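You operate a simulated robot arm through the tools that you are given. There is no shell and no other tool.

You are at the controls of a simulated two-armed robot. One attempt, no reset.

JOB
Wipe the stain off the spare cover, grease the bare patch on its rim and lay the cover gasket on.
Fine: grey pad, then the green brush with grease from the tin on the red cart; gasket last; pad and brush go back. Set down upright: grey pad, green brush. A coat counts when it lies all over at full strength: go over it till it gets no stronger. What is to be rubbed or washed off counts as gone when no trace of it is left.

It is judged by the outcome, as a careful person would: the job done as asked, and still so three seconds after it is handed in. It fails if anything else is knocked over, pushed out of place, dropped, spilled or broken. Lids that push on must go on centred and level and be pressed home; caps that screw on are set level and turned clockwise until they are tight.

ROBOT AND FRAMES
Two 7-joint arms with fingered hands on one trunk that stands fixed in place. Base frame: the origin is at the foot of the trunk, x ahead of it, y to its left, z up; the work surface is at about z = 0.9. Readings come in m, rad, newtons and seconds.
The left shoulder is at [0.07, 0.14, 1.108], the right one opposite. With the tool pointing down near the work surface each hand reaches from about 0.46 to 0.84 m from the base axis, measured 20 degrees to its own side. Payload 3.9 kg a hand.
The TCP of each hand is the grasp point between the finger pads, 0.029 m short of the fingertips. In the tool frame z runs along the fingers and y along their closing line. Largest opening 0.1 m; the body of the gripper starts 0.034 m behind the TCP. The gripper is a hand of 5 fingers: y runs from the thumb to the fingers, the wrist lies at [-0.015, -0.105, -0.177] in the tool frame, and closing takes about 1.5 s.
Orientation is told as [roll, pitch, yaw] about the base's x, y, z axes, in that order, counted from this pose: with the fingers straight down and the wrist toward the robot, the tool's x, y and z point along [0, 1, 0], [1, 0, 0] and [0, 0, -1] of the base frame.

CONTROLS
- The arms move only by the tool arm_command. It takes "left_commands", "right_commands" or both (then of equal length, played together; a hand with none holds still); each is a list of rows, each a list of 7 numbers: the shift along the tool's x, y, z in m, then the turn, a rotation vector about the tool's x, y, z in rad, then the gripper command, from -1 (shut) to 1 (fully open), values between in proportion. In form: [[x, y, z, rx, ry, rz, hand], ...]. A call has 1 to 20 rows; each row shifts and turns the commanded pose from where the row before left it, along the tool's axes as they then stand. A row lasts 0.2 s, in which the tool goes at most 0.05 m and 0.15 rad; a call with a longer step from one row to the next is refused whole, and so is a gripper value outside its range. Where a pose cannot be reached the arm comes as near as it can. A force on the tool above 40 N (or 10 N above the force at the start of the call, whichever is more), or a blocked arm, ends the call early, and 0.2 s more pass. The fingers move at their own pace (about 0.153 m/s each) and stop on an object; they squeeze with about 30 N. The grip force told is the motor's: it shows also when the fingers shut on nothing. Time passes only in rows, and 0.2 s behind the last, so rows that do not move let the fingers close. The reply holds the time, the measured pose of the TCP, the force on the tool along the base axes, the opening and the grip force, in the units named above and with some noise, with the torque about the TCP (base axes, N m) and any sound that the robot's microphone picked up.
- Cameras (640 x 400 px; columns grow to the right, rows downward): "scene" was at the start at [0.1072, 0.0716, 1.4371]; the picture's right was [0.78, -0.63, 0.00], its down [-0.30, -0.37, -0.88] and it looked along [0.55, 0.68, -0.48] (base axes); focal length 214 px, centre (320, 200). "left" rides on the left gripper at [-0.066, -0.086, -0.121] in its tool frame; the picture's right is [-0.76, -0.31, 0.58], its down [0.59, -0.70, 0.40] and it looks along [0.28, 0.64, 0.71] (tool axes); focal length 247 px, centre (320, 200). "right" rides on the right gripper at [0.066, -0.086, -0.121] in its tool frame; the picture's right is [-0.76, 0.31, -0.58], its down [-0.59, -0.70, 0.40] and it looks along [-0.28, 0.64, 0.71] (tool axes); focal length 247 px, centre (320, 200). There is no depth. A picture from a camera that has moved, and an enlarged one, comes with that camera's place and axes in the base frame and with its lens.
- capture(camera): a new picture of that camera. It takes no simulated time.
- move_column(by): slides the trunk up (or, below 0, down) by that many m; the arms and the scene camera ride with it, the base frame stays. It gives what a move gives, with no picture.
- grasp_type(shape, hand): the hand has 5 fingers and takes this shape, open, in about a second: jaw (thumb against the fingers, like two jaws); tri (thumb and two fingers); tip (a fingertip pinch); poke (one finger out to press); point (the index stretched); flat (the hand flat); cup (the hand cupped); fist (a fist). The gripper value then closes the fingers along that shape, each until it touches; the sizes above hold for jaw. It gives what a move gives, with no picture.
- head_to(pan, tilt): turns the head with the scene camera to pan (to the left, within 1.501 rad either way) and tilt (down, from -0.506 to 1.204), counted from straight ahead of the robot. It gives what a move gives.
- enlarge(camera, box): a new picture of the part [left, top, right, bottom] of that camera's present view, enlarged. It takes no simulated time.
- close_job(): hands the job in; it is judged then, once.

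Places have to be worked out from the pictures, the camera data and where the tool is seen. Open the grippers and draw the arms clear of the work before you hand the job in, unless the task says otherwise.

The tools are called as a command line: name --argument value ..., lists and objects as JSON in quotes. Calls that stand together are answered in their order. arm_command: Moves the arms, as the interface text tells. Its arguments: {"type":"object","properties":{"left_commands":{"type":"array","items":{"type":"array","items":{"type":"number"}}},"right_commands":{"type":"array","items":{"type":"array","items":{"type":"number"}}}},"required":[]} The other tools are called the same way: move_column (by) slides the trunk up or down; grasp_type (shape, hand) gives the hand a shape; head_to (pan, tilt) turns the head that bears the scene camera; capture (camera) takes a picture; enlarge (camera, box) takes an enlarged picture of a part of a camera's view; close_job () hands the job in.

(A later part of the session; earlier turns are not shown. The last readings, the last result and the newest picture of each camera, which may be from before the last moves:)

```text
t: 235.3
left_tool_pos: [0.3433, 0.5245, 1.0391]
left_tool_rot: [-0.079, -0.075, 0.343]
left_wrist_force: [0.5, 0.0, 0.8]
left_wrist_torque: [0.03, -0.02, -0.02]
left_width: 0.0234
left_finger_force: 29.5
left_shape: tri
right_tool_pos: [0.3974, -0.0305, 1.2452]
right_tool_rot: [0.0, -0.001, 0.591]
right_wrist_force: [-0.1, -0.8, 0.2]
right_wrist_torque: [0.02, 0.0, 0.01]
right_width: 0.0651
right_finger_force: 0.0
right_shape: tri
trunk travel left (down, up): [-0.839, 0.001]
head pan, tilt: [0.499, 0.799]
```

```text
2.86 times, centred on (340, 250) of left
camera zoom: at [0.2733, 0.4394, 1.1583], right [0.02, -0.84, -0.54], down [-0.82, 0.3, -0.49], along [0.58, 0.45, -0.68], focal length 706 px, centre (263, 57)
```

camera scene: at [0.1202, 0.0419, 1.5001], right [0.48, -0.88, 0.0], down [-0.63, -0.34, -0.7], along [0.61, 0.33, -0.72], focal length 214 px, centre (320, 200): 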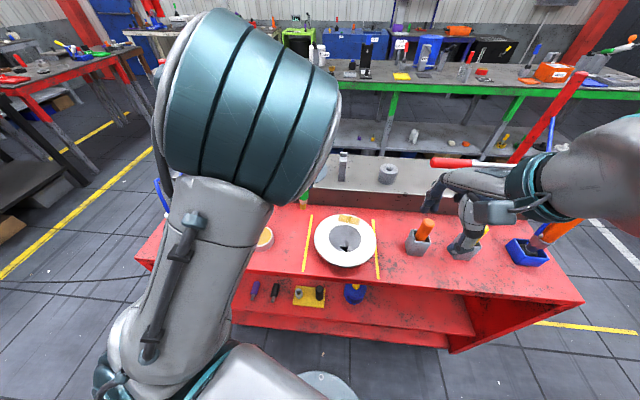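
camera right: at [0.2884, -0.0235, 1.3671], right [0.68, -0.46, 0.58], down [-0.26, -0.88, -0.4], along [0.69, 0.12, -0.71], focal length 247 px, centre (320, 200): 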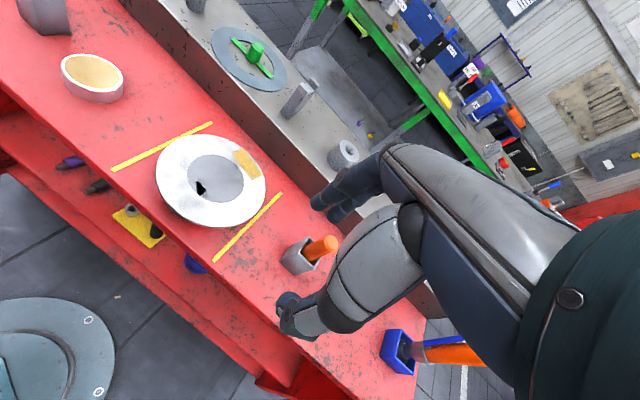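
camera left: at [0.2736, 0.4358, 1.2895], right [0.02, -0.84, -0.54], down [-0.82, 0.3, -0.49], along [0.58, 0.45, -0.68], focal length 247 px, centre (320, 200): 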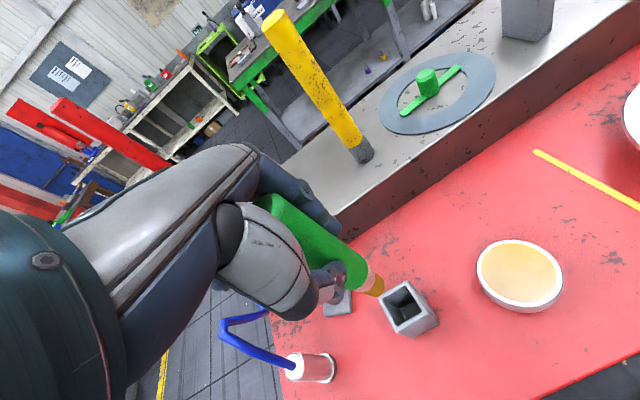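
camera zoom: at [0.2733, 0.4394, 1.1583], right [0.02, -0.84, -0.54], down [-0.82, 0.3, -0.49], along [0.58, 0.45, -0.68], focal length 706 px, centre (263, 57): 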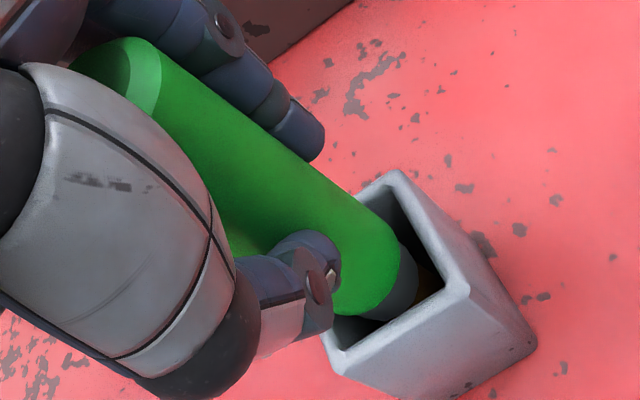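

arm_command --left_commands '[[0.0002, -0.0002, 0.003, 0, 0, 0, -1], [0.0002, -0.0002, 0.003, 0, 0, 0, -1], [0, 0, 0, 0, 0, 0, -1]]'

arm_command --left_commands '[[0.0002, -0.0002, 0.003, 0, 0, 0, -1], [0, 0, 0, 0, 0, 0, -1]]'

```text
t: 236.1
left_tool_pos: [0.343, 0.5224, 1.0364]
left_tool_rot: [-0.074, -0.082, 0.343]
left_wrist_force: [2.4, -1.9, 24.2]
left_wrist_torque: [0.09, -0.23, -0.08]
left_width: 0.024
left_finger_force: 30.1
left_shape: tri
right_tool_pos: [0.3959, -0.034, 1.2455]
right_tool_rot: [0.004, -0.003, 0.588]
right_wrist_force: [0.5, -0.4, -0.3]
right_wrist_torque: [-0.02, 0.01, 0.01]
right_width: 0.065
right_finger_force: 0.1
right_shape: tri
trunk travel left (down, up): [-0.839, 0.001]
head pan, tilt: [0.499, 0.799]
```

```text
t: 236.8
left_tool_pos: [0.3451, 0.523, 1.0358]
left_tool_rot: [-0.076, -0.089, 0.349]
left_wrist_force: [-3.9, -5.4, 26.4]
left_wrist_torque: [-0.15, 0.2, -0.06]
left_width: 0.0249
left_finger_force: 29.5
left_shape: tri
right_tool_pos: [0.3939, -0.0334, 1.2465]
right_tool_rot: [0.003, -0.006, 0.592]
right_wrist_force: [-0.6, 0.5, 0.2]
right_wrist_torque: [0.01, 0.01, -0.01]
right_width: 0.0651
right_finger_force: 0.0
right_shape: tri
trunk travel left (down, up): [-0.839, 0.001]
head pan, tilt: [0.499, 0.799]
stopped in row 2 (left hand): the force on the tool passed its limit at 40 N (the readings are from after the stop); the commanded pose is now the measured one
```

It met resistance about 1.4 cm early — probably the handle's edge caught on the holder's rim. I raise 1 cm and look closely.

arm_command --left_commands '[[-0.0004, 0.0004, -0.005, 0, 0, 0, -1], [-0.0004, 0.0004, -0.005, 0, 0, 0, -1], [0, 0, 0, 0, 0, 0, -1]]'

enlarge --camera "left" --box '[320, 210, 410, 310]'

enlarge --camera "scene" --box '[170, 180, 260, 250]'

```text
t: 237.6
left_tool_pos: [0.3436, 0.5247, 1.0416]
left_tool_rot: [-0.079, -0.08, 0.345]
left_wrist_force: [-0.5, 1.1, -0.5]
left_wrist_torque: [0.02, -0.02, -0.01]
left_width: 0.0239
left_finger_force: 29.4
left_shape: tri
right_tool_pos: [0.3976, -0.03, 1.2446]
right_tool_rot: [0.002, -0.003, 0.59]
right_wrist_force: [-0.1, 0.7, -0.2]
right_wrist_torque: [-0.01, -0.01, -0.02]
right_width: 0.065
right_finger_force: 0.0
right_shape: tri
trunk travel left (down, up): [-0.839, 0.001]
head pan, tilt: [0.499, 0.799]
```

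```text
4.00 times, centred on (365, 260) of left
camera zoom: at [0.2735, 0.4401, 1.1601], right [0.02, -0.84, -0.54], down [-0.81, 0.3, -0.5], along [0.58, 0.45, -0.68], focal length 988 px, centre (140, -40)
```

zoom: 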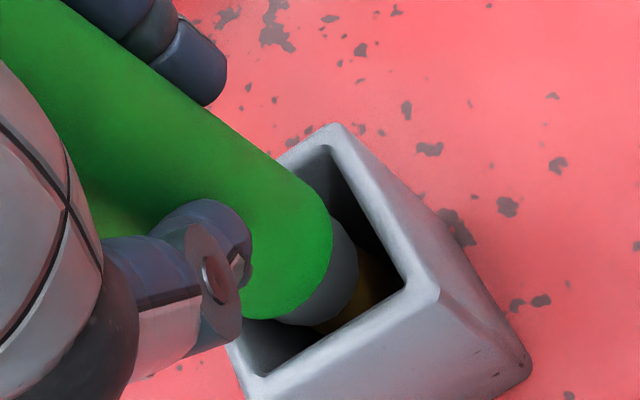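

```text
5.71 times, centred on (215, 215) of scene
camera zoom: at [0.1207, 0.0393, 1.5], right [0.48, -0.88, 0.0], down [-0.63, -0.34, -0.7], along [0.61, 0.33, -0.72], focal length 1226 px, centre (920, 114)
```

zoom: 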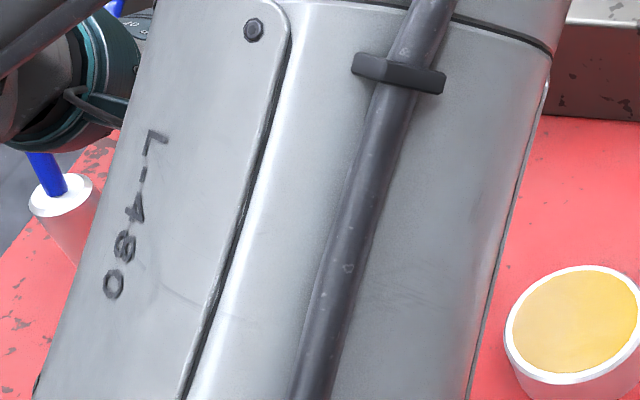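

I need another viewpoint for the handle-to-holder alignment; I turn the head further left to look past the arm.

head_to --pan 1.35 --tilt 0.75

capture --camera "scene"

```text
t: 238.7
left_tool_pos: [0.3444, 0.5256, 1.0415]
left_tool_rot: [-0.077, -0.081, 0.344]
left_wrist_force: [-0.5, 0.0, -0.5]
left_wrist_torque: [0.0, 0.0, 0.0]
left_width: 0.024
left_finger_force: 29.8
left_shape: tri
right_tool_pos: [0.3972, -0.0323, 1.2459]
right_tool_rot: [0.002, -0.001, 0.589]
right_wrist_force: [-0.1, 0.4, -0.3]
right_wrist_torque: [0.0, 0.02, -0.01]
right_width: 0.065
right_finger_force: 0.0
right_shape: tri
trunk travel left (down, up): [-0.839, 0.001]
head pan, tilt: [1.349, 0.75]
```

```text
taken
camera scene: at [0.0682, 0.0819, 1.5041], right [0.98, -0.22, 0.0], down [-0.15, -0.67, -0.73], along [0.16, 0.71, -0.68], focal length 214 px, centre (320, 200)
```

scene: 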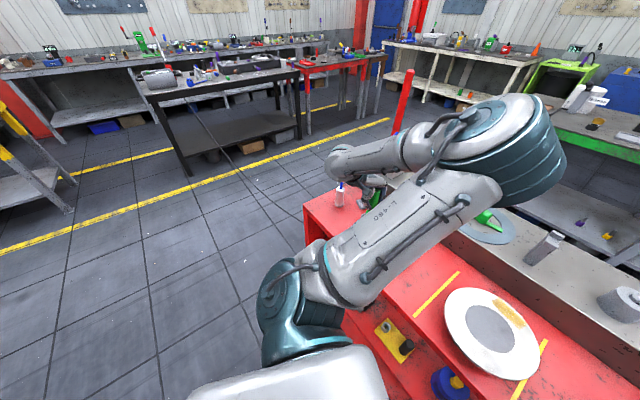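

The arm hides it. I shift the right hand a little to the left and yaw it so that its camera sees the holder from the right.

arm_command --right_commands '[[0.029, 0.0195, 0, 0, 0, -0.07, 0.3], [0.029, 0.0195, 0, 0, 0, -0.07, 0.3], [0, 0, 0, 0, 0, 0, 0.3]]'

capture --camera "right"

```text
t: 239.5
left_tool_pos: [0.345, 0.5251, 1.0415]
left_tool_rot: [-0.076, -0.082, 0.345]
left_wrist_force: [-1.0, -0.3, 0.0]
left_wrist_torque: [0.02, 0.0, -0.01]
left_width: 0.0238
left_finger_force: 30.0
left_shape: tri
right_tool_pos: [0.3938, 0.0371, 1.2451]
right_tool_rot: [0.002, -0.001, 0.73]
right_wrist_force: [0.3, -0.5, -0.1]
right_wrist_torque: [0.0, -0.01, 0.0]
right_width: 0.065
right_finger_force: 0.2
right_shape: tri
trunk travel left (down, up): [-0.839, 0.001]
head pan, tilt: [1.349, 0.75]
```

```text
taken
camera right: at [0.2852, 0.0293, 1.3673], right [0.73, -0.36, 0.58], down [-0.13, -0.91, -0.4], along [0.67, 0.22, -0.71], focal length 247 px, centre (320, 200)
```

right: 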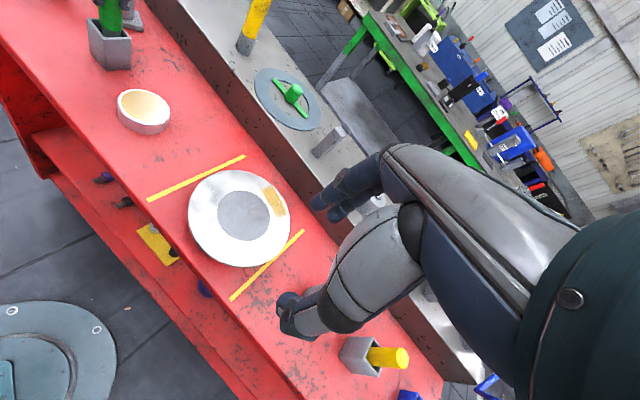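

Now the holder with the brush is in the right camera's view. I zoom in on it.

enlarge --camera "right" --box '[75, 0, 155, 80]'

```text
5.00 times, centred on (115, 40) of right
camera zoom: at [0.2852, 0.0293, 1.3673], right [0.73, -0.36, 0.58], down [-0.13, -0.91, -0.4], along [0.67, 0.22, -0.71], focal length 1235 px, centre (1345, 1000)
```

zoom: 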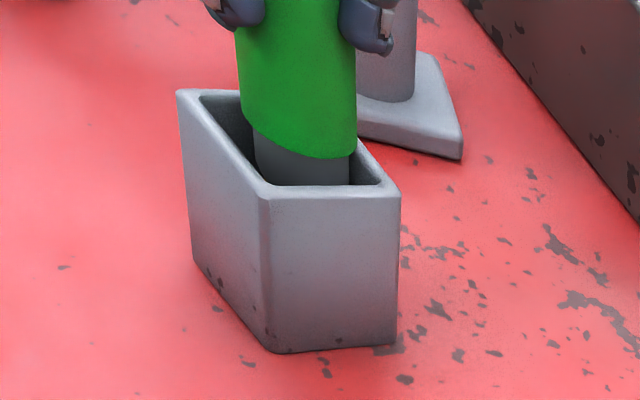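

From this side the handle sits ~3 mm too far forward in the opening (touching the far-right rim). I shift it back by about (−3, −2.5) mm and lower again.

arm_command --left_commands '[[-0.0013, -0.0038, 0, 0, 0, 0, -1], [0.0003, -0.0003, 0.004, 0, 0, 0, -1], [0, 0, 0, 0, 0, 0, -1]]'

enlarge --camera "right" --box '[75, 0, 155, 80]'

```text
t: 240.3
left_tool_pos: [0.341, 0.523, 1.0392]
left_tool_rot: [-0.078, -0.081, 0.345]
left_wrist_force: [-0.3, -0.2, 3.2]
left_wrist_torque: [-0.01, 0.03, 0.0]
left_width: 0.0237
left_finger_force: 29.9
left_shape: tri
right_tool_pos: [0.394, 0.0357, 1.2458]
right_tool_rot: [0.003, -0.003, 0.732]
right_wrist_force: [0.7, 0.1, 0.4]
right_wrist_torque: [0.03, 0.01, -0.03]
right_width: 0.0653
right_finger_force: 0.0
right_shape: tri
trunk travel left (down, up): [-0.839, 0.001]
head pan, tilt: [1.349, 0.75]
```

```text
5.00 times, centred on (115, 40) of right
camera zoom: at [0.2853, 0.03, 1.3673], right [0.73, -0.36, 0.58], down [-0.13, -0.91, -0.4], along [0.67, 0.22, -0.71], focal length 1235 px, centre (1345, 1000)
```

zoom: 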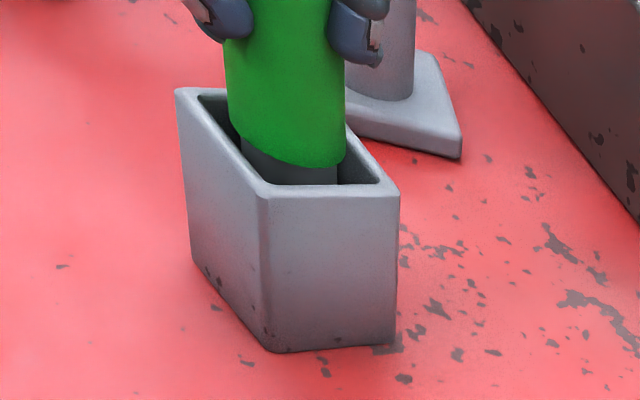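

Combining both views, the handle end is ~2.5 mm above the rim and now off-centre by only about (−1, +1.6) mm. I correct that and lower in small steps.

arm_command --left_commands '[[-0.0018, 0.0003, 0, 0, 0, 0, -1], [0.0002, -0.0002, 0.003, 0, 0, 0, -1], [0, 0, 0, 0, 0, 0, -1]]'

arm_command --left_commands '[[0.0002, -0.0002, 0.003, 0, 0, 0, -1], [0, 0, 0, 0, 0, 0, -1]]'

enlarge --camera "right" --box '[75, 0, 155, 80]'

```text
t: 241.1
left_tool_pos: [0.3429, 0.5196, 1.0369]
left_tool_rot: [-0.075, -0.084, 0.345]
left_wrist_force: [1.1, -1.5, 12.8]
left_wrist_torque: [0.21, 0.1, 0.01]
left_width: 0.0243
left_finger_force: 29.7
left_shape: tri
right_tool_pos: [0.3942, 0.036, 1.2444]
right_tool_rot: [0.002, -0.002, 0.729]
right_wrist_force: [0.7, 0.4, -0.2]
right_wrist_torque: [-0.01, -0.01, 0.01]
right_width: 0.065
right_finger_force: 0.0
right_shape: tri
trunk travel left (down, up): [-0.839, 0.001]
head pan, tilt: [1.349, 0.75]
```

```text
t: 241.7
left_tool_pos: [0.3424, 0.5179, 1.0357]
left_tool_rot: [-0.075, -0.087, 0.346]
left_wrist_force: [2.9, -0.2, 27.5]
left_wrist_torque: [0.31, 0.04, -0.07]
left_width: 0.0245
left_finger_force: 30.1
left_shape: tri
right_tool_pos: [0.3931, 0.0345, 1.2475]
right_tool_rot: [0.003, -0.004, 0.732]
right_wrist_force: [-1.3, -0.2, 0.1]
right_wrist_torque: [-0.02, 0.01, 0.01]
right_width: 0.0651
right_finger_force: 0.0
right_shape: tri
trunk travel left (down, up): [-0.839, 0.001]
head pan, tilt: [1.349, 0.75]
```

```text
5.00 times, centred on (115, 40) of right
camera zoom: at [0.2838, 0.0265, 1.3679], right [0.73, -0.36, 0.58], down [-0.13, -0.91, -0.4], along [0.67, 0.22, -0.71], focal length 1235 px, centre (1345, 1000)
```

zoom: 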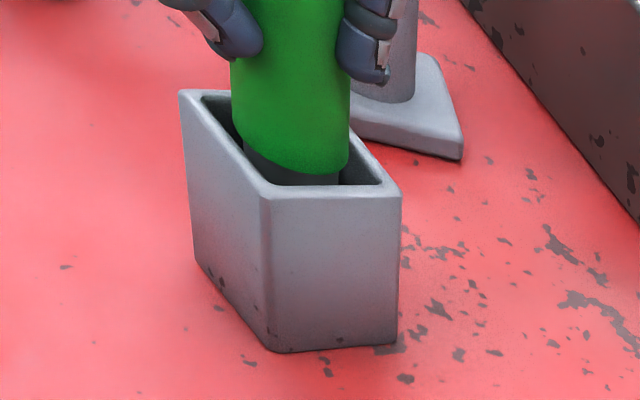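

Still resisting at the same height. I look at the left camera's close view again to see what is touching.

enlarge --camera "left" --box '[320, 210, 410, 310]'

capture --camera "left"

```text
4.00 times, centred on (365, 260) of left
camera zoom: at [0.2706, 0.4327, 1.1536], right [0.02, -0.84, -0.54], down [-0.81, 0.3, -0.5], along [0.58, 0.45, -0.67], focal length 988 px, centre (140, -40)
```

zoom: 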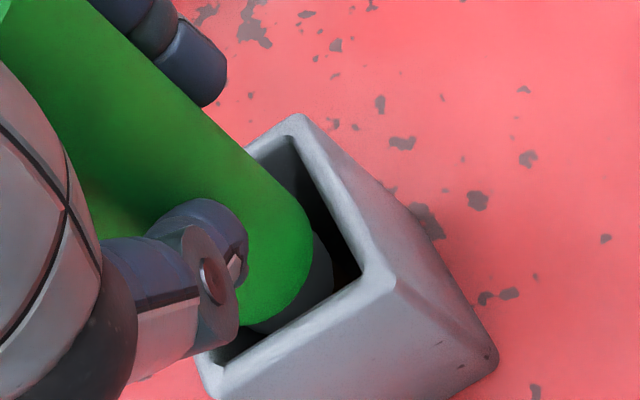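

```text
taken
camera left: at [0.2706, 0.4327, 1.1536], right [0.02, -0.84, -0.54], down [-0.81, 0.3, -0.5], along [0.58, 0.45, -0.67], focal length 247 px, centre (320, 200)
```

left: 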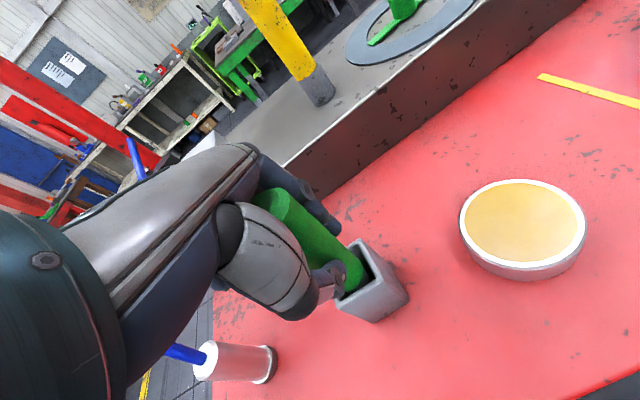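

Everything looks centred within ~1.5 mm, yet it doesn't sink further — a tight fit. I relax to a light push and wiggle a couple of millimetres to let it slip in.

arm_command --left_commands '[[-0.0002, 0.0002, -0.003, 0, 0, 0, -1], [0.002, 0, 0, 0, 0, 0, -1], [-0.004, 0, 0.0004, 0, 0, 0, -1], [0.002, 0.002, 0.0004, 0, 0, 0, -1], [0, -0.004, 0.0004, 0, 0, 0, -1], [0, 0.002, 0, 0, 0, 0, -1], [0, 0, 0, 0, 0, 0, -1]]'

```text
t: 243.3
left_tool_pos: [0.3415, 0.518, 1.0349]
left_tool_rot: [-0.078, -0.082, 0.345]
left_wrist_force: [1.6, -2.1, 17.6]
left_wrist_torque: [0.17, 0.03, -0.03]
left_width: 0.0246
left_finger_force: 30.0
left_shape: tri
right_tool_pos: [0.3942, 0.0354, 1.2451]
right_tool_rot: [0.002, -0.004, 0.731]
right_wrist_force: [0.1, -0.1, 0.3]
right_wrist_torque: [-0.02, -0.01, 0.02]
right_width: 0.0652
right_finger_force: 0.2
right_shape: tri
trunk travel left (down, up): [-0.839, 0.001]
head pan, tilt: [1.349, 0.75]
```

enlarge --camera "right" --box '[92, 10, 132, 50]'

enlarge --camera "left" --box '[345, 240, 395, 300]'

```text
10.00 times, centred on (112, 30) of right
camera zoom: at [0.2844, 0.0275, 1.3675], right [0.73, -0.36, 0.58], down [-0.13, -0.91, -0.4], along [0.67, 0.22, -0.71], focal length 2470 px, centre (2400, 1900)
```

zoom: 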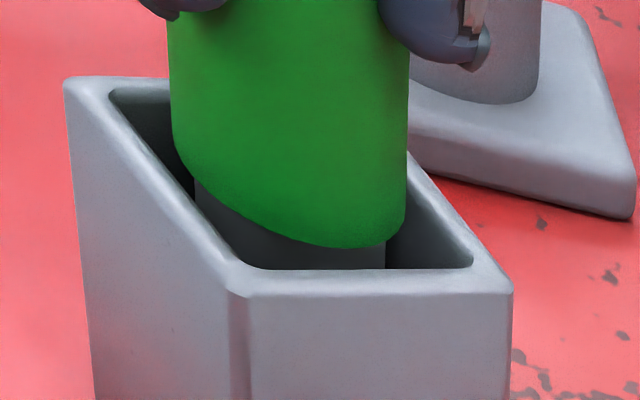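

```text
6.67 times, centred on (370, 270) of left
camera zoom: at [0.2713, 0.4332, 1.1544], right [0.02, -0.84, -0.54], down [-0.81, 0.3, -0.5], along [0.58, 0.45, -0.68], focal length 1646 px, centre (-13, -267)
```

zoom: 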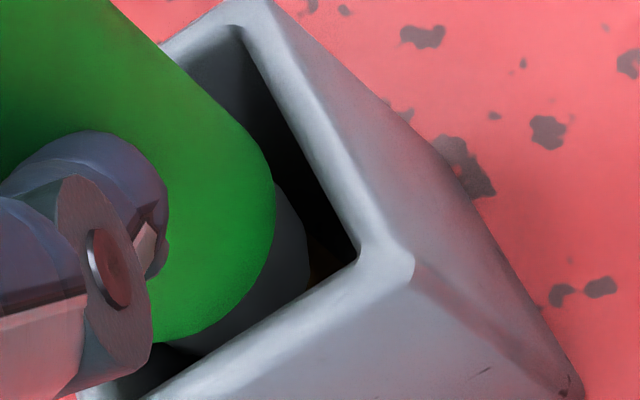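

I tilt the right hand's camera upward a little to see the handle's top and judge how far the brush still stands above its original height.

arm_command --right_commands '[[0, 0, 0, -0.1, 0, 0, 0.3], [0, 0, 0, -0.1, 0, 0, 0.3], [0, 0, 0, 0, 0, 0, 0.3]]'

capture --camera "right"

enlarge --camera "right" --box '[40, 0, 160, 130]'

```text
t: 244.1
left_tool_pos: [0.3426, 0.519, 1.0338]
left_tool_rot: [-0.076, -0.082, 0.347]
left_wrist_force: [1.5, -0.4, 16.8]
left_wrist_torque: [0.18, 0.03, -0.04]
left_width: 0.0244
left_finger_force: 30.4
left_shape: tri
right_tool_pos: [0.3935, 0.0366, 1.2452]
right_tool_rot: [0.001, -0.204, 0.729]
right_wrist_force: [-0.1, 0.1, -1.2]
right_wrist_torque: [0.01, -0.03, 0.01]
right_width: 0.065
right_finger_force: 0.0
right_shape: tri
trunk travel left (down, up): [-0.839, 0.001]
head pan, tilt: [1.349, 0.75]
```

```text
taken
camera right: at [0.2679, 0.0137, 1.348], right [0.64, -0.44, 0.63], down [-0.06, -0.84, -0.53], along [0.76, 0.31, -0.57], focal length 247 px, centre (320, 200)
```

right: 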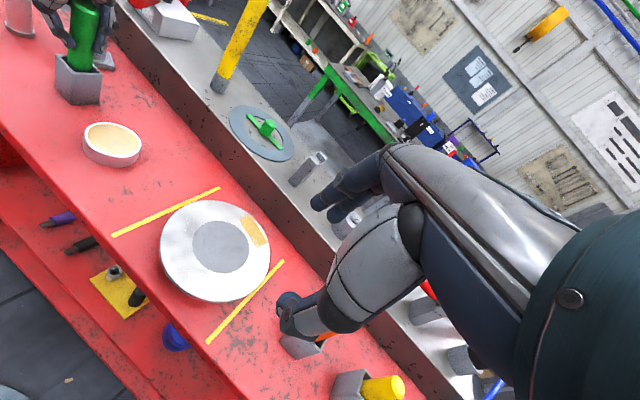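

```text
3.08 times, centred on (100, 65) of right
camera zoom: at [0.2679, 0.0137, 1.348], right [0.64, -0.44, 0.63], down [-0.06, -0.84, -0.53], along [0.76, 0.31, -0.57], focal length 760 px, centre (997, 615)
```

zoom: 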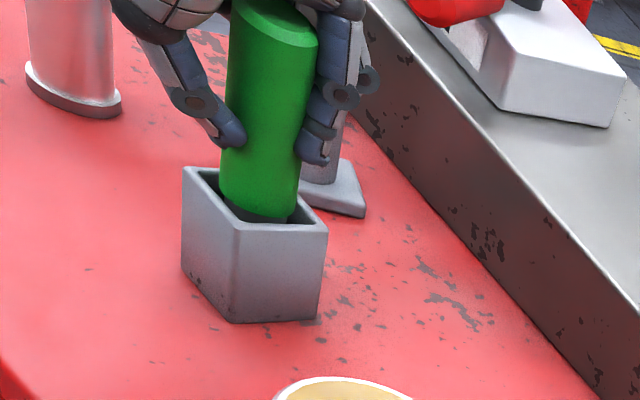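

The brush top stands at ~1.071 (originally 1.0605), so it must still sink about 1 cm; it is vertical and nearly centred. I do a small spiral search with light downward pressure so that the handle end can find the opening.

arm_command --left_commands '[[0, 0, -0.0014, 0, 0, 0, -1], [0.0015, 0, 0, 0, 0, 0, -1], [-0.0004, 0.0011, 0, 0, 0, 0, -1], [-0.0011, 0.0004, 0.0002, 0, 0, 0, -1], [-0.0011, -0.0004, 0, 0, 0, 0, -1], [-0.0004, -0.0011, 0.0002, 0, 0, 0, -1], [0.0004, -0.0011, 0, 0, 0, 0, -1], [0.0011, -0.0004, 0.0002, 0, 0, 0, -1], [0.0011, 0.0004, 0, 0, 0, 0, -1], [0.0014, 0.0011, 0, 0, 0, 0, -1], [-0.0007, 0.0018, 0.0002, 0, 0, 0, -1], [-0.0018, 0.0007, 0, 0, 0, 0, -1], [-0.0018, -0.0007, 0.0002, 0, 0, 0, -1], [-0.0007, -0.0018, 0, 0, 0, 0, -1], [0.0007, -0.0018, 0.0002, 0, 0, 0, -1], [0.0018, -0.0007, 0, 0, 0, 0, -1], [0.0018, 0.0007, 0, 0, 0, 0, -1], [-0.0018, 0.0018, 0, 0, 0, 0, -1]]'

enlarge --camera "right" --box '[40, 0, 160, 130]'

```text
t: 247.9
left_tool_pos: [0.3416, 0.5196, 1.0348]
left_tool_rot: [-0.076, -0.082, 0.346]
left_wrist_force: [2.1, -2.1, 15.9]
left_wrist_torque: [0.1, -0.02, -0.06]
left_width: 0.0245
left_finger_force: 30.0
left_shape: tri
right_tool_pos: [0.3944, 0.0371, 1.2462]
right_tool_rot: [0.002, -0.204, 0.728]
right_wrist_force: [0.9, -0.5, -0.3]
right_wrist_torque: [-0.01, -0.02, 0.0]
right_width: 0.0653
right_finger_force: 0.2
right_shape: tri
trunk travel left (down, up): [-0.839, 0.001]
head pan, tilt: [1.349, 0.75]
```

```text
3.08 times, centred on (100, 65) of right
camera zoom: at [0.2683, 0.014, 1.348], right [0.64, -0.44, 0.63], down [-0.06, -0.84, -0.53], along [0.76, 0.3, -0.57], focal length 760 px, centre (997, 615)
```

zoom: 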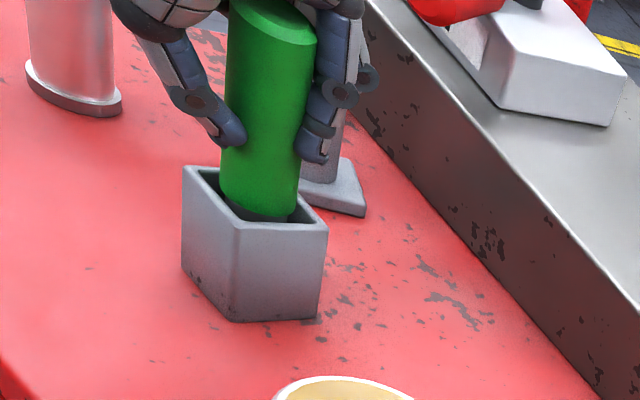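

No slip-in under load — friction holds it. I switch to lift–shift–lower tries on a 1 mm grid.

arm_command --left_commands '[[-0.0003, 0.0003, -0.004, 0, 0, 0, -1], [-0.001, -0.0003, 0, 0, 0, 0, -1], [0.0003, -0.0003, 0.004, 0, 0, 0, -1], [0, 0, 0.001, 0, 0, 0, -1], [0, 0, 0, 0, 0, 0, -1]]'

arm_command --left_commands '[[-0.0003, 0.0003, -0.005, 0, 0, 0, -1], [-0.001, -0.0003, 0, 0, 0, 0, -1], [0.0003, -0.0003, 0.004, 0, 0, 0, -1], [0, 0, 0.001, 0, 0, 0, -1], [0, 0, 0, 0, 0, 0, -1]]'

```text
t: 249.1
left_tool_pos: [0.3436, 0.517, 1.0345]
left_tool_rot: [-0.074, -0.084, 0.345]
left_wrist_force: [-0.5, 0.2, 17.5]
left_wrist_torque: [0.18, 0.14, 0.01]
left_width: 0.0243
left_finger_force: 30.3
left_shape: tri
right_tool_pos: [0.395, 0.0369, 1.245]
right_tool_rot: [0.001, -0.202, 0.73]
right_wrist_force: [0.4, 0.2, 0.1]
right_wrist_torque: [-0.01, -0.01, 0.01]
right_width: 0.0649
right_finger_force: 0.0
right_shape: tri
trunk travel left (down, up): [-0.839, 0.001]
head pan, tilt: [1.349, 0.75]
```

```text
t: 250.3
left_tool_pos: [0.3428, 0.5162, 1.0351]
left_tool_rot: [-0.077, -0.083, 0.346]
left_wrist_force: [1.5, -0.1, 16.0]
left_wrist_torque: [0.25, 0.12, -0.02]
left_width: 0.0241
left_finger_force: 29.7
left_shape: tri
right_tool_pos: [0.3939, 0.0364, 1.2455]
right_tool_rot: [0.001, -0.203, 0.732]
right_wrist_force: [0.6, -0.1, 0.1]
right_wrist_torque: [0.02, -0.01, 0.0]
right_width: 0.0652
right_finger_force: 0.0
right_shape: tri
trunk travel left (down, up): [-0.839, 0.001]
head pan, tilt: [1.349, 0.75]
```

The contact point and heights indicate the handle's end edge is sitting on the rim. The ferrule and bristles are ~3–4 cm inside the holder, so I centre it, take the load off, and open the fingers slowly to let it settle by itself.

arm_command --left_commands '[[0.0006, -0.0006, -0.002, 0, 0, 0, -1], [0, 0, 0, 0, 0, 0, -1], [0, 0, 0, 0, 0, 0, -0.45], [0, 0, 0, 0, 0, 0, -0.4], [0, 0, 0, 0, 0, 0, -0.35], [0, 0, 0, 0, 0, 0, -0.3], [0, 0, 0, 0, 0, 0, -0.3]]'

enlarge --camera "right" --box '[40, 0, 160, 130]'

```text
t: 251.9
left_tool_pos: [0.3419, 0.5187, 1.0347]
left_tool_rot: [-0.078, -0.08, 0.344]
left_wrist_force: [0.5, 0.4, 0.2]
left_wrist_torque: [0.0, 0.0, 0.04]
left_width: 0.0345
left_finger_force: 0.1
left_shape: tri
right_tool_pos: [0.395, 0.0385, 1.2453]
right_tool_rot: [0.002, -0.201, 0.728]
right_wrist_force: [-0.4, 1.5, -0.6]
right_wrist_torque: [0.0, 0.01, 0.01]
right_width: 0.0653
right_finger_force: 0.1
right_shape: tri
trunk travel left (down, up): [-0.839, 0.001]
head pan, tilt: [1.349, 0.75]
```

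```text
3.08 times, centred on (100, 65) of right
camera zoom: at [0.2692, 0.0168, 1.3477], right [0.64, -0.44, 0.63], down [-0.06, -0.84, -0.53], along [0.76, 0.3, -0.57], focal length 760 px, centre (997, 615)
```

zoom: 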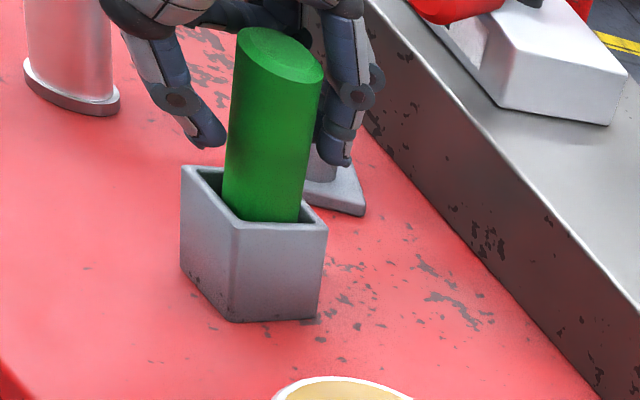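

On release the brush slid down fully into its holder and stands upright. I open a bit more and withdraw the hand straight up.

arm_command --left_commands '[[0, 0, 0, 0, 0, 0, 0.1], [0, 0, 0, 0, 0, 0, 0.4], [0, 0, 0, 0, 0, 0, 0.4], [-0.0019, 0.0018, -0.0249, 0, 0, 0, 0.4], [-0.0023, 0.0022, -0.0298, 0, 0, 0, 0.4], [-0.0023, 0.0022, -0.0298, 0, 0, 0, 0.4], [-0.0023, 0.0022, -0.0298, 0, 0, 0, 0.4], [-0.0023, 0.0022, -0.0298, 0, 0, 0, 0.4], [0, 0, 0, 0.08, 0.078, 0, 0.4]]'

enlarge --camera "right" --box '[40, 0, 160, 130]'

capture --camera "left"

```text
t: 253.9
left_tool_pos: [0.3435, 0.519, 1.1786]
left_tool_rot: [0.0, 0.0, 0.341]
left_wrist_force: [0.5, -0.5, -0.5]
left_wrist_torque: [0.01, 0.0, -0.03]
left_width: 0.0699
left_finger_force: 0.0
left_shape: tri
right_tool_pos: [0.3964, 0.0374, 1.2449]
right_tool_rot: [0.002, -0.202, 0.73]
right_wrist_force: [-0.3, -0.5, 0.6]
right_wrist_torque: [-0.01, 0.01, -0.02]
right_width: 0.065
right_finger_force: 0.1
right_shape: tri
trunk travel left (down, up): [-0.839, 0.001]
head pan, tilt: [1.349, 0.75]
```

```text
3.08 times, centred on (100, 65) of right
camera zoom: at [0.2707, 0.016, 1.3474], right [0.64, -0.44, 0.62], down [-0.06, -0.84, -0.53], along [0.76, 0.3, -0.57], focal length 760 px, centre (997, 615)
```

zoom: 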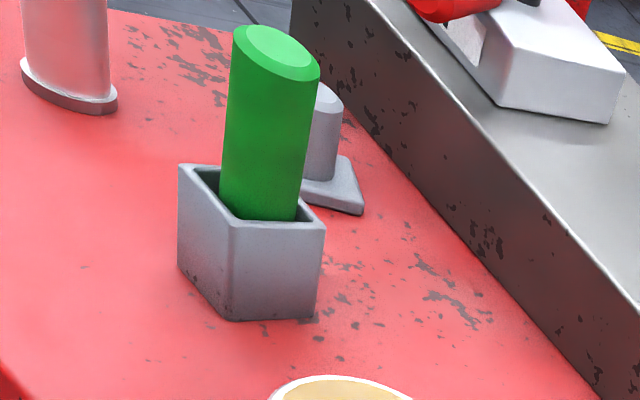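

```text
taken
camera left: at [0.2847, 0.4277, 1.3004], right [-0.04, -0.82, -0.58], down [-0.86, 0.32, -0.4], along [0.51, 0.48, -0.71], focal length 247 px, centre (320, 200)
```

left: 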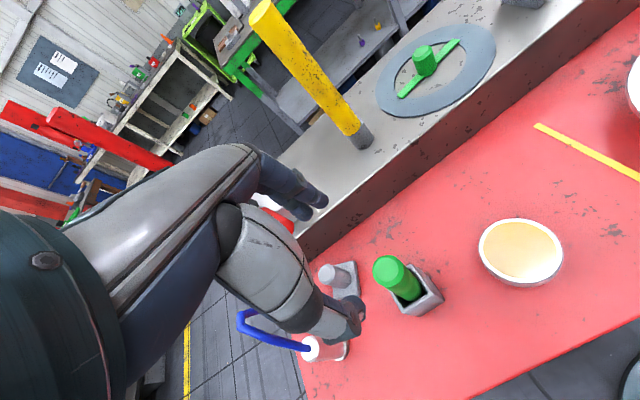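

Brush done: upright in its holder. Now the gasket. I bring the left hand toward it (avoiding the tall yellow post at about (0.594, 0.549)), while the right hand levels out again.

arm_command --left_commands '[[0, 0, -0.01, 0, 0, 0.114, 0.4], [0, 0, -0.01, 0, 0, 0.114, 0.4], [-0.02, 0, 0, 0, 0, 0.113, 0.4], [-0.02, 0.0345, 0, 0, 0, 0, 0.4], [-0.02, 0.0345, 0, 0, 0, 0, 0.4], [-0.02, 0.0345, 0, 0, 0, 0, 0.4], [-0.02, 0.0345, 0, 0, 0, 0, 0.4], [-0.02, 0.0345, 0, 0, 0, 0, 0.4], [0, 0.0345, 0, 0, 0, 0, 0.4]]' --right_commands '[[0, 0, 0, 0.1, 0, 0, 0.3], [0, 0, 0, 0.1, 0, 0, 0.3], [0, 0, 0, 0, 0, 0, 0.3], [0, 0, 0, 0, 0, 0, 0.3], [0, 0, 0, 0, 0, 0, 0.3], [0, 0, 0, 0, 0, 0, 0.3], [0, 0, 0, 0, 0, 0, 0.3], [0, 0, 0, 0, 0, 0, 0.3], [0, 0, 0, 0, 0, 0, 0.3]]'

capture --camera "left"

capture --camera "right"

```text
t: 255.9
left_tool_pos: [0.5491, 0.3994, 1.2001]
left_tool_rot: [-0.009, -0.005, 0.006]
left_wrist_force: [-1.1, -0.1, 0.2]
left_wrist_torque: [0.02, 0.0, -0.01]
left_width: 0.0701
left_finger_force: 0.0
left_shape: tri
right_tool_pos: [0.3944, 0.0377, 1.2454]
right_tool_rot: [0.001, 0.0, 0.731]
right_wrist_force: [1.6, 0.8, 0.2]
right_wrist_torque: [-0.01, -0.02, -0.01]
right_width: 0.0651
right_finger_force: 0.1
right_shape: tri
trunk travel left (down, up): [-0.839, 0.001]
head pan, tilt: [1.349, 0.75]
```

```text
taken
camera left: at [0.4636, 0.3351, 1.3223], right [-0.3, -0.77, -0.57], down [-0.71, 0.58, -0.41], along [0.64, 0.28, -0.71], focal length 247 px, centre (320, 200)
```

left: 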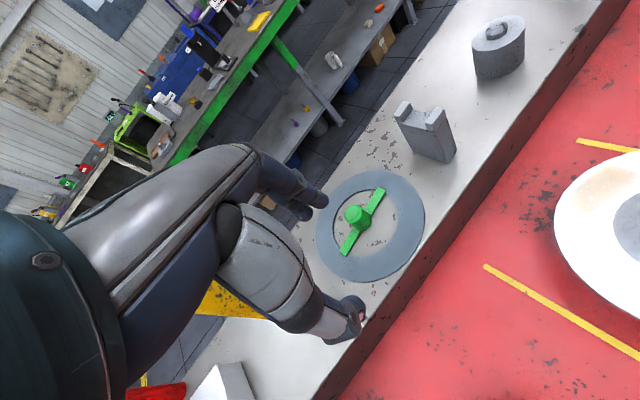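

```text
taken
camera right: at [0.2847, 0.0304, 1.3672], right [0.73, -0.36, 0.58], down [-0.13, -0.91, -0.4], along [0.67, 0.22, -0.71], focal length 247 px, centre (320, 200)
```

right: 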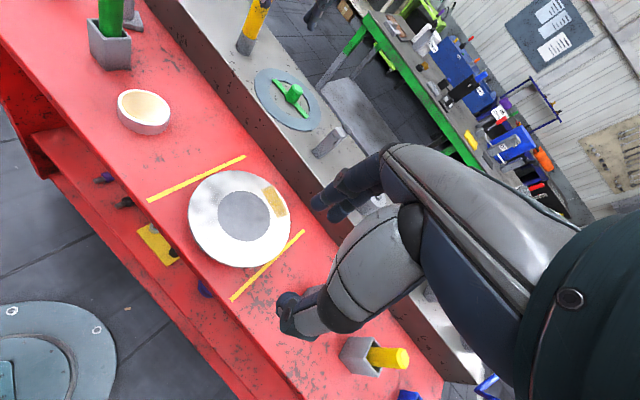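

enlarge --camera "left" --box '[310, 160, 440, 290]'

enlarge --camera "right" --box '[245, 55, 350, 165]'

```text
3.08 times, centred on (375, 225) of left
camera zoom: at [0.4636, 0.3351, 1.3223], right [-0.3, -0.77, -0.57], down [-0.71, 0.58, -0.41], along [0.64, 0.28, -0.71], focal length 760 px, centre (151, 123)
```

zoom: 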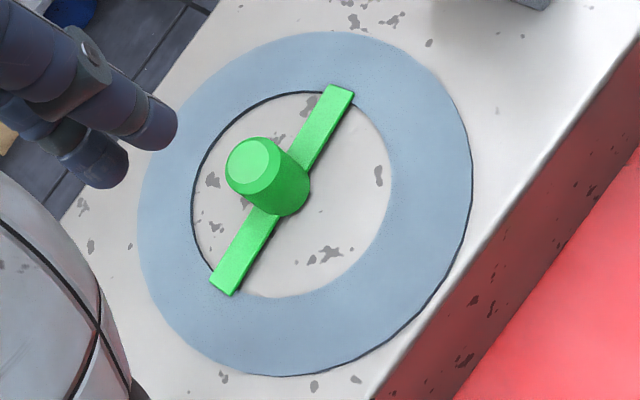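

```text
3.64 times, centred on (298, 110) of right
camera zoom: at [0.2847, 0.0304, 1.3672], right [0.73, -0.36, 0.58], down [-0.13, -0.91, -0.4], along [0.67, 0.22, -0.71], focal length 898 px, centre (402, 527)
```

zoom: 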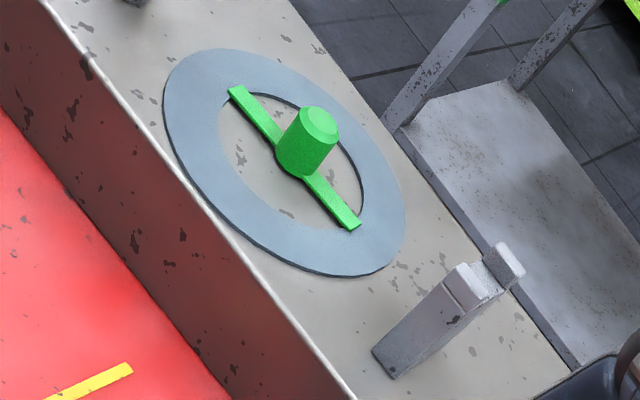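

Gasket centre is about (0.666, 0.410), its knob top at z≈1.031, 27 mm thick, 40 mm tall. I move above the knob.

arm_command --left_commands '[[0.0035, 0.0387, 0, 0.005, 0.009, 0, 0.3], [0.0035, 0.0387, 0, 0, 0, 0, 0.3], [0.0035, 0.0387, 0, 0, 0, 0, 0.3], [0, 0, 0.03, 0, 0, 0, 0.3], [0, 0, 0.03, 0, 0, 0, 0.3], [0, 0, 0, 0, 0, 0, 0.3]]'

capture --camera "left"

enlarge --camera "left" --box '[240, 180, 420, 340]'

enlarge --camera "right" --box '[215, 0, 355, 140]'

```text
t: 257.3
left_tool_pos: [0.666, 0.4129, 1.1374]
left_tool_rot: [0.01, 0.006, -0.001]
left_wrist_force: [0.1, -0.8, 0.4]
left_wrist_torque: [0.02, 0.03, -0.04]
left_width: 0.0655
left_finger_force: 0.0
left_shape: tri
right_tool_pos: [0.3942, 0.039, 1.2447]
right_tool_rot: [0.001, -0.002, 0.732]
right_wrist_force: [-0.3, 1.3, 0.3]
right_wrist_torque: [0.01, 0.01, 0.0]
right_width: 0.0652
right_finger_force: 0.1
right_shape: tri
trunk travel left (down, up): [-0.839, 0.001]
head pan, tilt: [1.349, 0.75]
```

```text
taken
camera left: at [0.582, 0.3465, 1.2601], right [-0.31, -0.75, -0.58], down [-0.71, 0.59, -0.39], along [0.64, 0.29, -0.71], focal length 247 px, centre (320, 200)
```

left: 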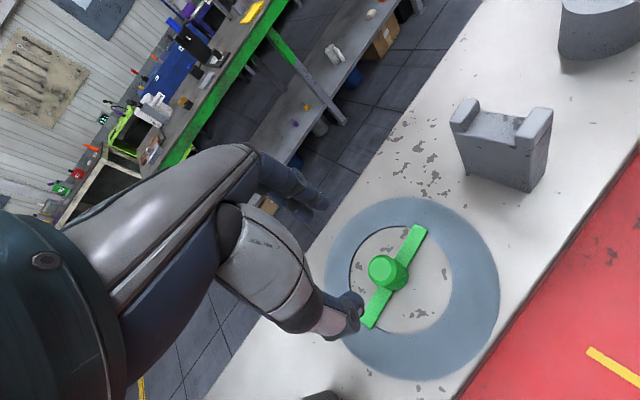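

```text
2.50 times, centred on (330, 260) of left
camera zoom: at [0.582, 0.3465, 1.2601], right [-0.31, -0.75, -0.58], down [-0.71, 0.59, -0.39], along [0.64, 0.29, -0.71], focal length 617 px, centre (295, 50)
```

zoom: 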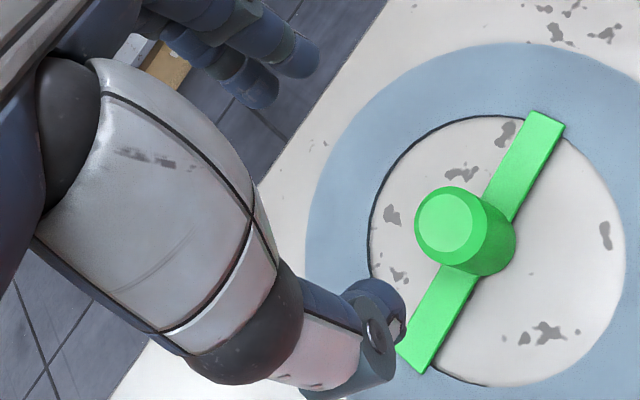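

```text
2.86 times, centred on (285, 70) of right
camera zoom: at [0.2849, 0.0317, 1.367], right [0.73, -0.36, 0.58], down [-0.13, -0.91, -0.4], along [0.67, 0.22, -0.71], focal length 706 px, centre (420, 571)
```

zoom: 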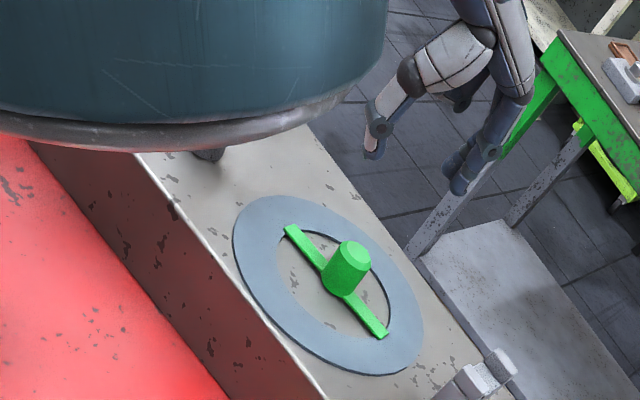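

Knob is 6 mm to the right of the TCP axis. I correct and descend to TCP z≈1.023.

arm_command --left_commands '[[-0.006, 0, 0.02, -0.006, -0.01, 0, 0.3], [0, 0, 0.03, 0, 0, 0, 0.3], [0, 0, 0.025, 0, 0, 0, 0.3], [0, 0, 0, 0, 0, 0, 0.3]]'

enlarge --camera "left" --box '[240, 160, 420, 320]'

```text
t: 258.3
left_tool_pos: [0.6666, 0.4079, 1.0625]
left_tool_rot: [0.0, -0.001, -0.001]
left_wrist_force: [-0.8, 0.6, -0.1]
left_wrist_torque: [-0.01, 0.02, -0.03]
left_width: 0.0654
left_finger_force: 0.0
left_shape: tri
right_tool_pos: [0.3927, 0.0379, 1.2462]
right_tool_rot: [0.002, -0.002, 0.731]
right_wrist_force: [-1.3, -0.5, 0.0]
right_wrist_torque: [0.03, 0.0, -0.01]
right_width: 0.0651
right_finger_force: 0.0
right_shape: tri
trunk travel left (down, up): [-0.839, 0.001]
head pan, tilt: [1.349, 0.75]
```

```text
2.50 times, centred on (330, 240) of left
camera zoom: at [0.5811, 0.3414, 1.1847], right [-0.31, -0.76, -0.58], down [-0.7, 0.59, -0.4], along [0.64, 0.28, -0.71], focal length 617 px, centre (295, 100)
```

zoom: 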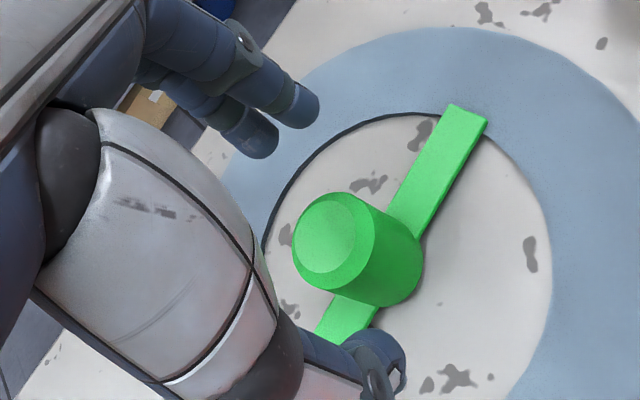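

Centred within 2 mm. Descend the last 39 mm and grip the knob.

arm_command --left_commands '[[0.001, -0.0018, 0.02, 0, 0, 0, 0.3], [0, 0, 0.019, 0, 0, 0, 0.3], [0, 0, 0, 0, 0, 0, 0.3], [0, 0, 0, 0, 0, 0, -0.4], [0, 0, 0, 0, 0, 0, -1], [0, 0, 0, 0, 0, 0, -1], [0, 0, 0, 0, 0, 0, -1], [0, 0, 0, 0, 0, 0, -1], [0, 0, 0, 0, 0, 0, -1]]'

enlarge --camera "left" --box '[240, 160, 420, 320]'

```text
t: 260.3
left_tool_pos: [0.6644, 0.4083, 1.025]
left_tool_rot: [0.001, -0.002, 0.002]
left_wrist_force: [0.6, 0.2, 0.6]
left_wrist_torque: [0.02, 0.0, 0.0]
left_width: 0.0209
left_finger_force: 30.0
left_shape: tri
right_tool_pos: [0.3939, 0.04, 1.2455]
right_tool_rot: [0.002, -0.002, 0.731]
right_wrist_force: [0.3, 0.1, -0.5]
right_wrist_torque: [-0.01, -0.01, 0.0]
right_width: 0.0652
right_finger_force: 0.1
right_shape: tri
trunk travel left (down, up): [-0.839, 0.001]
head pan, tilt: [1.349, 0.75]
```

```text
2.50 times, centred on (330, 240) of left
camera zoom: at [0.5794, 0.3418, 1.1464], right [-0.31, -0.76, -0.58], down [-0.7, 0.59, -0.4], along [0.64, 0.28, -0.71], focal length 617 px, centre (295, 100)
```

zoom: 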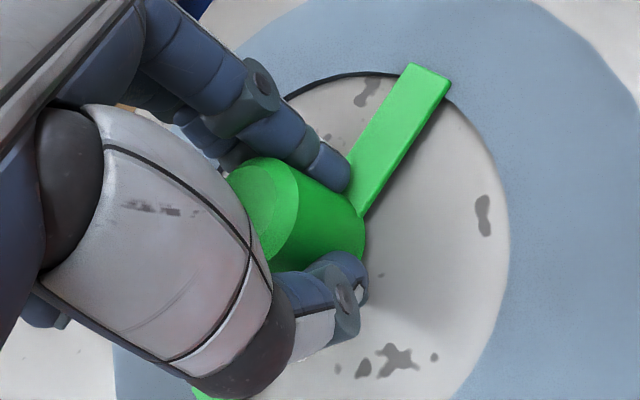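

Gripped. I lift slowly and check that the gasket hangs level.

arm_command --left_commands '[[0, 0, -0.01, 0, 0, 0, -1], [0, 0, -0.02, 0, 0, 0, -1], [0, 0, -0.03, 0, 0, 0, -1], [0, 0, -0.03, 0, 0, 0, -1], [0, 0, -0.03, 0, 0, 0, -1], [0, 0, 0, 0, 0, 0, -1]]'

capture --camera "left"

capture --camera "right"

```text
t: 261.7
left_tool_pos: [0.6666, 0.4058, 1.1461]
left_tool_rot: [-0.002, 0.0, 0.003]
left_wrist_force: [-0.8, 0.8, -0.8]
left_wrist_torque: [0.04, 0.0, 0.01]
left_width: 0.0209
left_finger_force: 30.0
left_shape: tri
right_tool_pos: [0.3942, 0.0378, 1.2444]
right_tool_rot: [0.002, 0.0, 0.733]
right_wrist_force: [-1.0, 0.3, 0.5]
right_wrist_torque: [0.01, -0.02, 0.0]
right_width: 0.0652
right_finger_force: 0.1
right_shape: tri
trunk travel left (down, up): [-0.839, 0.001]
head pan, tilt: [1.349, 0.75]
```

```text
taken
camera left: at [0.5806, 0.3405, 1.2685], right [-0.31, -0.76, -0.58], down [-0.7, 0.59, -0.4], along [0.64, 0.28, -0.71], focal length 247 px, centre (320, 200)
```

left: 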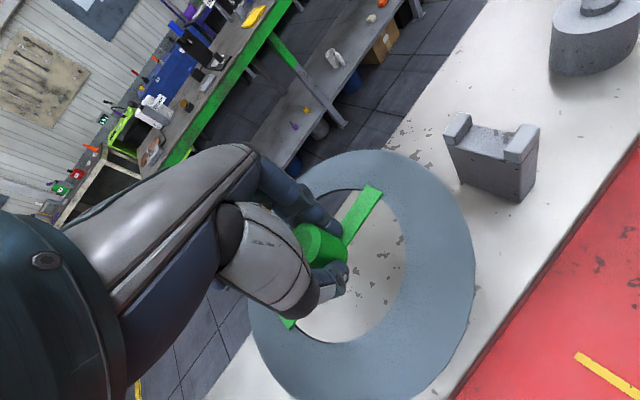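

```text
taken
camera right: at [0.2854, 0.0317, 1.3669], right [0.73, -0.36, 0.58], down [-0.13, -0.91, -0.4], along [0.67, 0.22, -0.71], focal length 247 px, centre (320, 200)
```

right: 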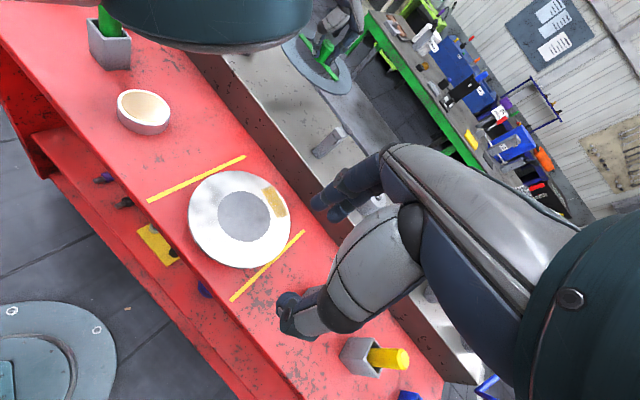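

The gasket is up and looks level. I clear the right hand to the right, then carry the gasket over the block toward the cover.

arm_command --right_commands '[[-0.0248, -0.0222, 0, 0, 0, 0.07, 0.3], [-0.0248, -0.0222, 0, 0, 0, 0.07, 0.3], [-0.01, -0.01, 0, 0, 0, 0, 0.3], [0, 0, 0, 0, 0, 0, 0.3], [0, 0, 0, 0, 0, 0, 0.3]]' --left_commands '[[-0.0272, -0.0212, 0, 0, 0, 0, -1], [-0.0272, -0.0212, 0, 0, 0, 0, -1], [-0.0272, -0.0212, 0, 0, 0, 0, -1], [-0.0272, -0.0212, 0, 0, 0, 0, -1], [-0.0272, -0.0212, 0, 0, 0, 0, -1]]'

arm_command --left_commands '[[0, 0, 0, 0, 0, 0.1375, -1], [0, 0, 0, 0, 0, 0.1375, -1], [0, 0, 0, 0, 0, 0.1375, -1], [0, 0, 0, 0, 0, 0.1375, -1], [-0.0369, -0.0023, 0.005, 0, 0, 0, -1], [-0.0369, -0.0023, 0.01, 0, 0, 0, -1], [0, 0, 0, 0, 0, 0, -1]]'

capture --camera "right"

capture --camera "left"

```text
t: 262.8
left_tool_pos: [0.5485, 0.3108, 1.0197]
left_tool_rot: [-0.017, 0.246, 0.038]
left_wrist_force: [2.3, 0.9, 5.2]
left_wrist_torque: [0.15, -0.37, -0.01]
left_width: 0.0186
left_finger_force: 29.7
left_shape: tri
right_tool_pos: [0.3899, -0.0448, 1.2443]
right_tool_rot: [0.003, -0.002, 0.592]
right_wrist_force: [0.7, -0.2, 0.2]
right_wrist_torque: [0.02, 0.01, -0.01]
right_width: 0.0651
right_finger_force: 0.0
right_shape: tri
trunk travel left (down, up): [-0.839, 0.001]
head pan, tilt: [1.349, 0.75]
stopped in row 5 (left hand): the arm was blocked; the commanded pose is now the measured one
```

```text
t: 264.4
left_tool_pos: [0.4973, 0.26, 1.001]
left_tool_rot: [-0.18, 0.222, -0.507]
left_wrist_force: [-0.7, -0.6, -0.4]
left_wrist_torque: [-0.02, 0.03, -0.01]
left_width: 0.0149
left_finger_force: 30.2
left_shape: tri
right_tool_pos: [0.3898, -0.0405, 1.2455]
right_tool_rot: [-0.001, 0.002, 0.59]
right_wrist_force: [-0.4, 0.2, -0.5]
right_wrist_torque: [0.0, -0.01, 0.02]
right_width: 0.065
right_finger_force: 0.0
right_shape: tri
trunk travel left (down, up): [-0.839, 0.001]
head pan, tilt: [1.349, 0.75]
```

```text
taken
camera right: at [0.2807, -0.0319, 1.3666], right [0.68, -0.46, 0.58], down [-0.26, -0.88, -0.4], along [0.69, 0.12, -0.71], focal length 247 px, centre (320, 200)
```

right: 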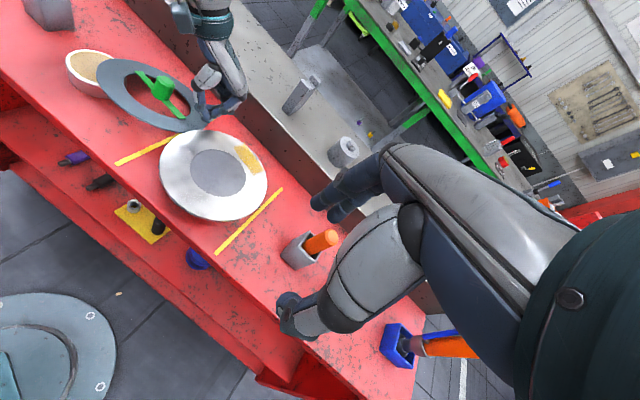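

```text
taken
camera left: at [0.429, 0.2488, 1.1477], right [-0.76, -0.55, -0.35], down [-0.45, 0.83, -0.33], along [0.48, -0.09, -0.88], focal length 247 px, centre (320, 200)
```

left: 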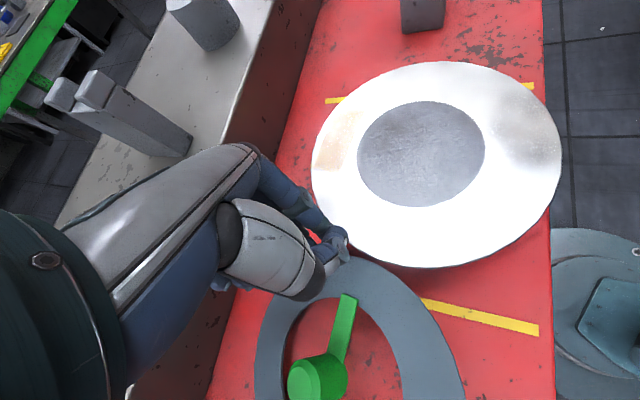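

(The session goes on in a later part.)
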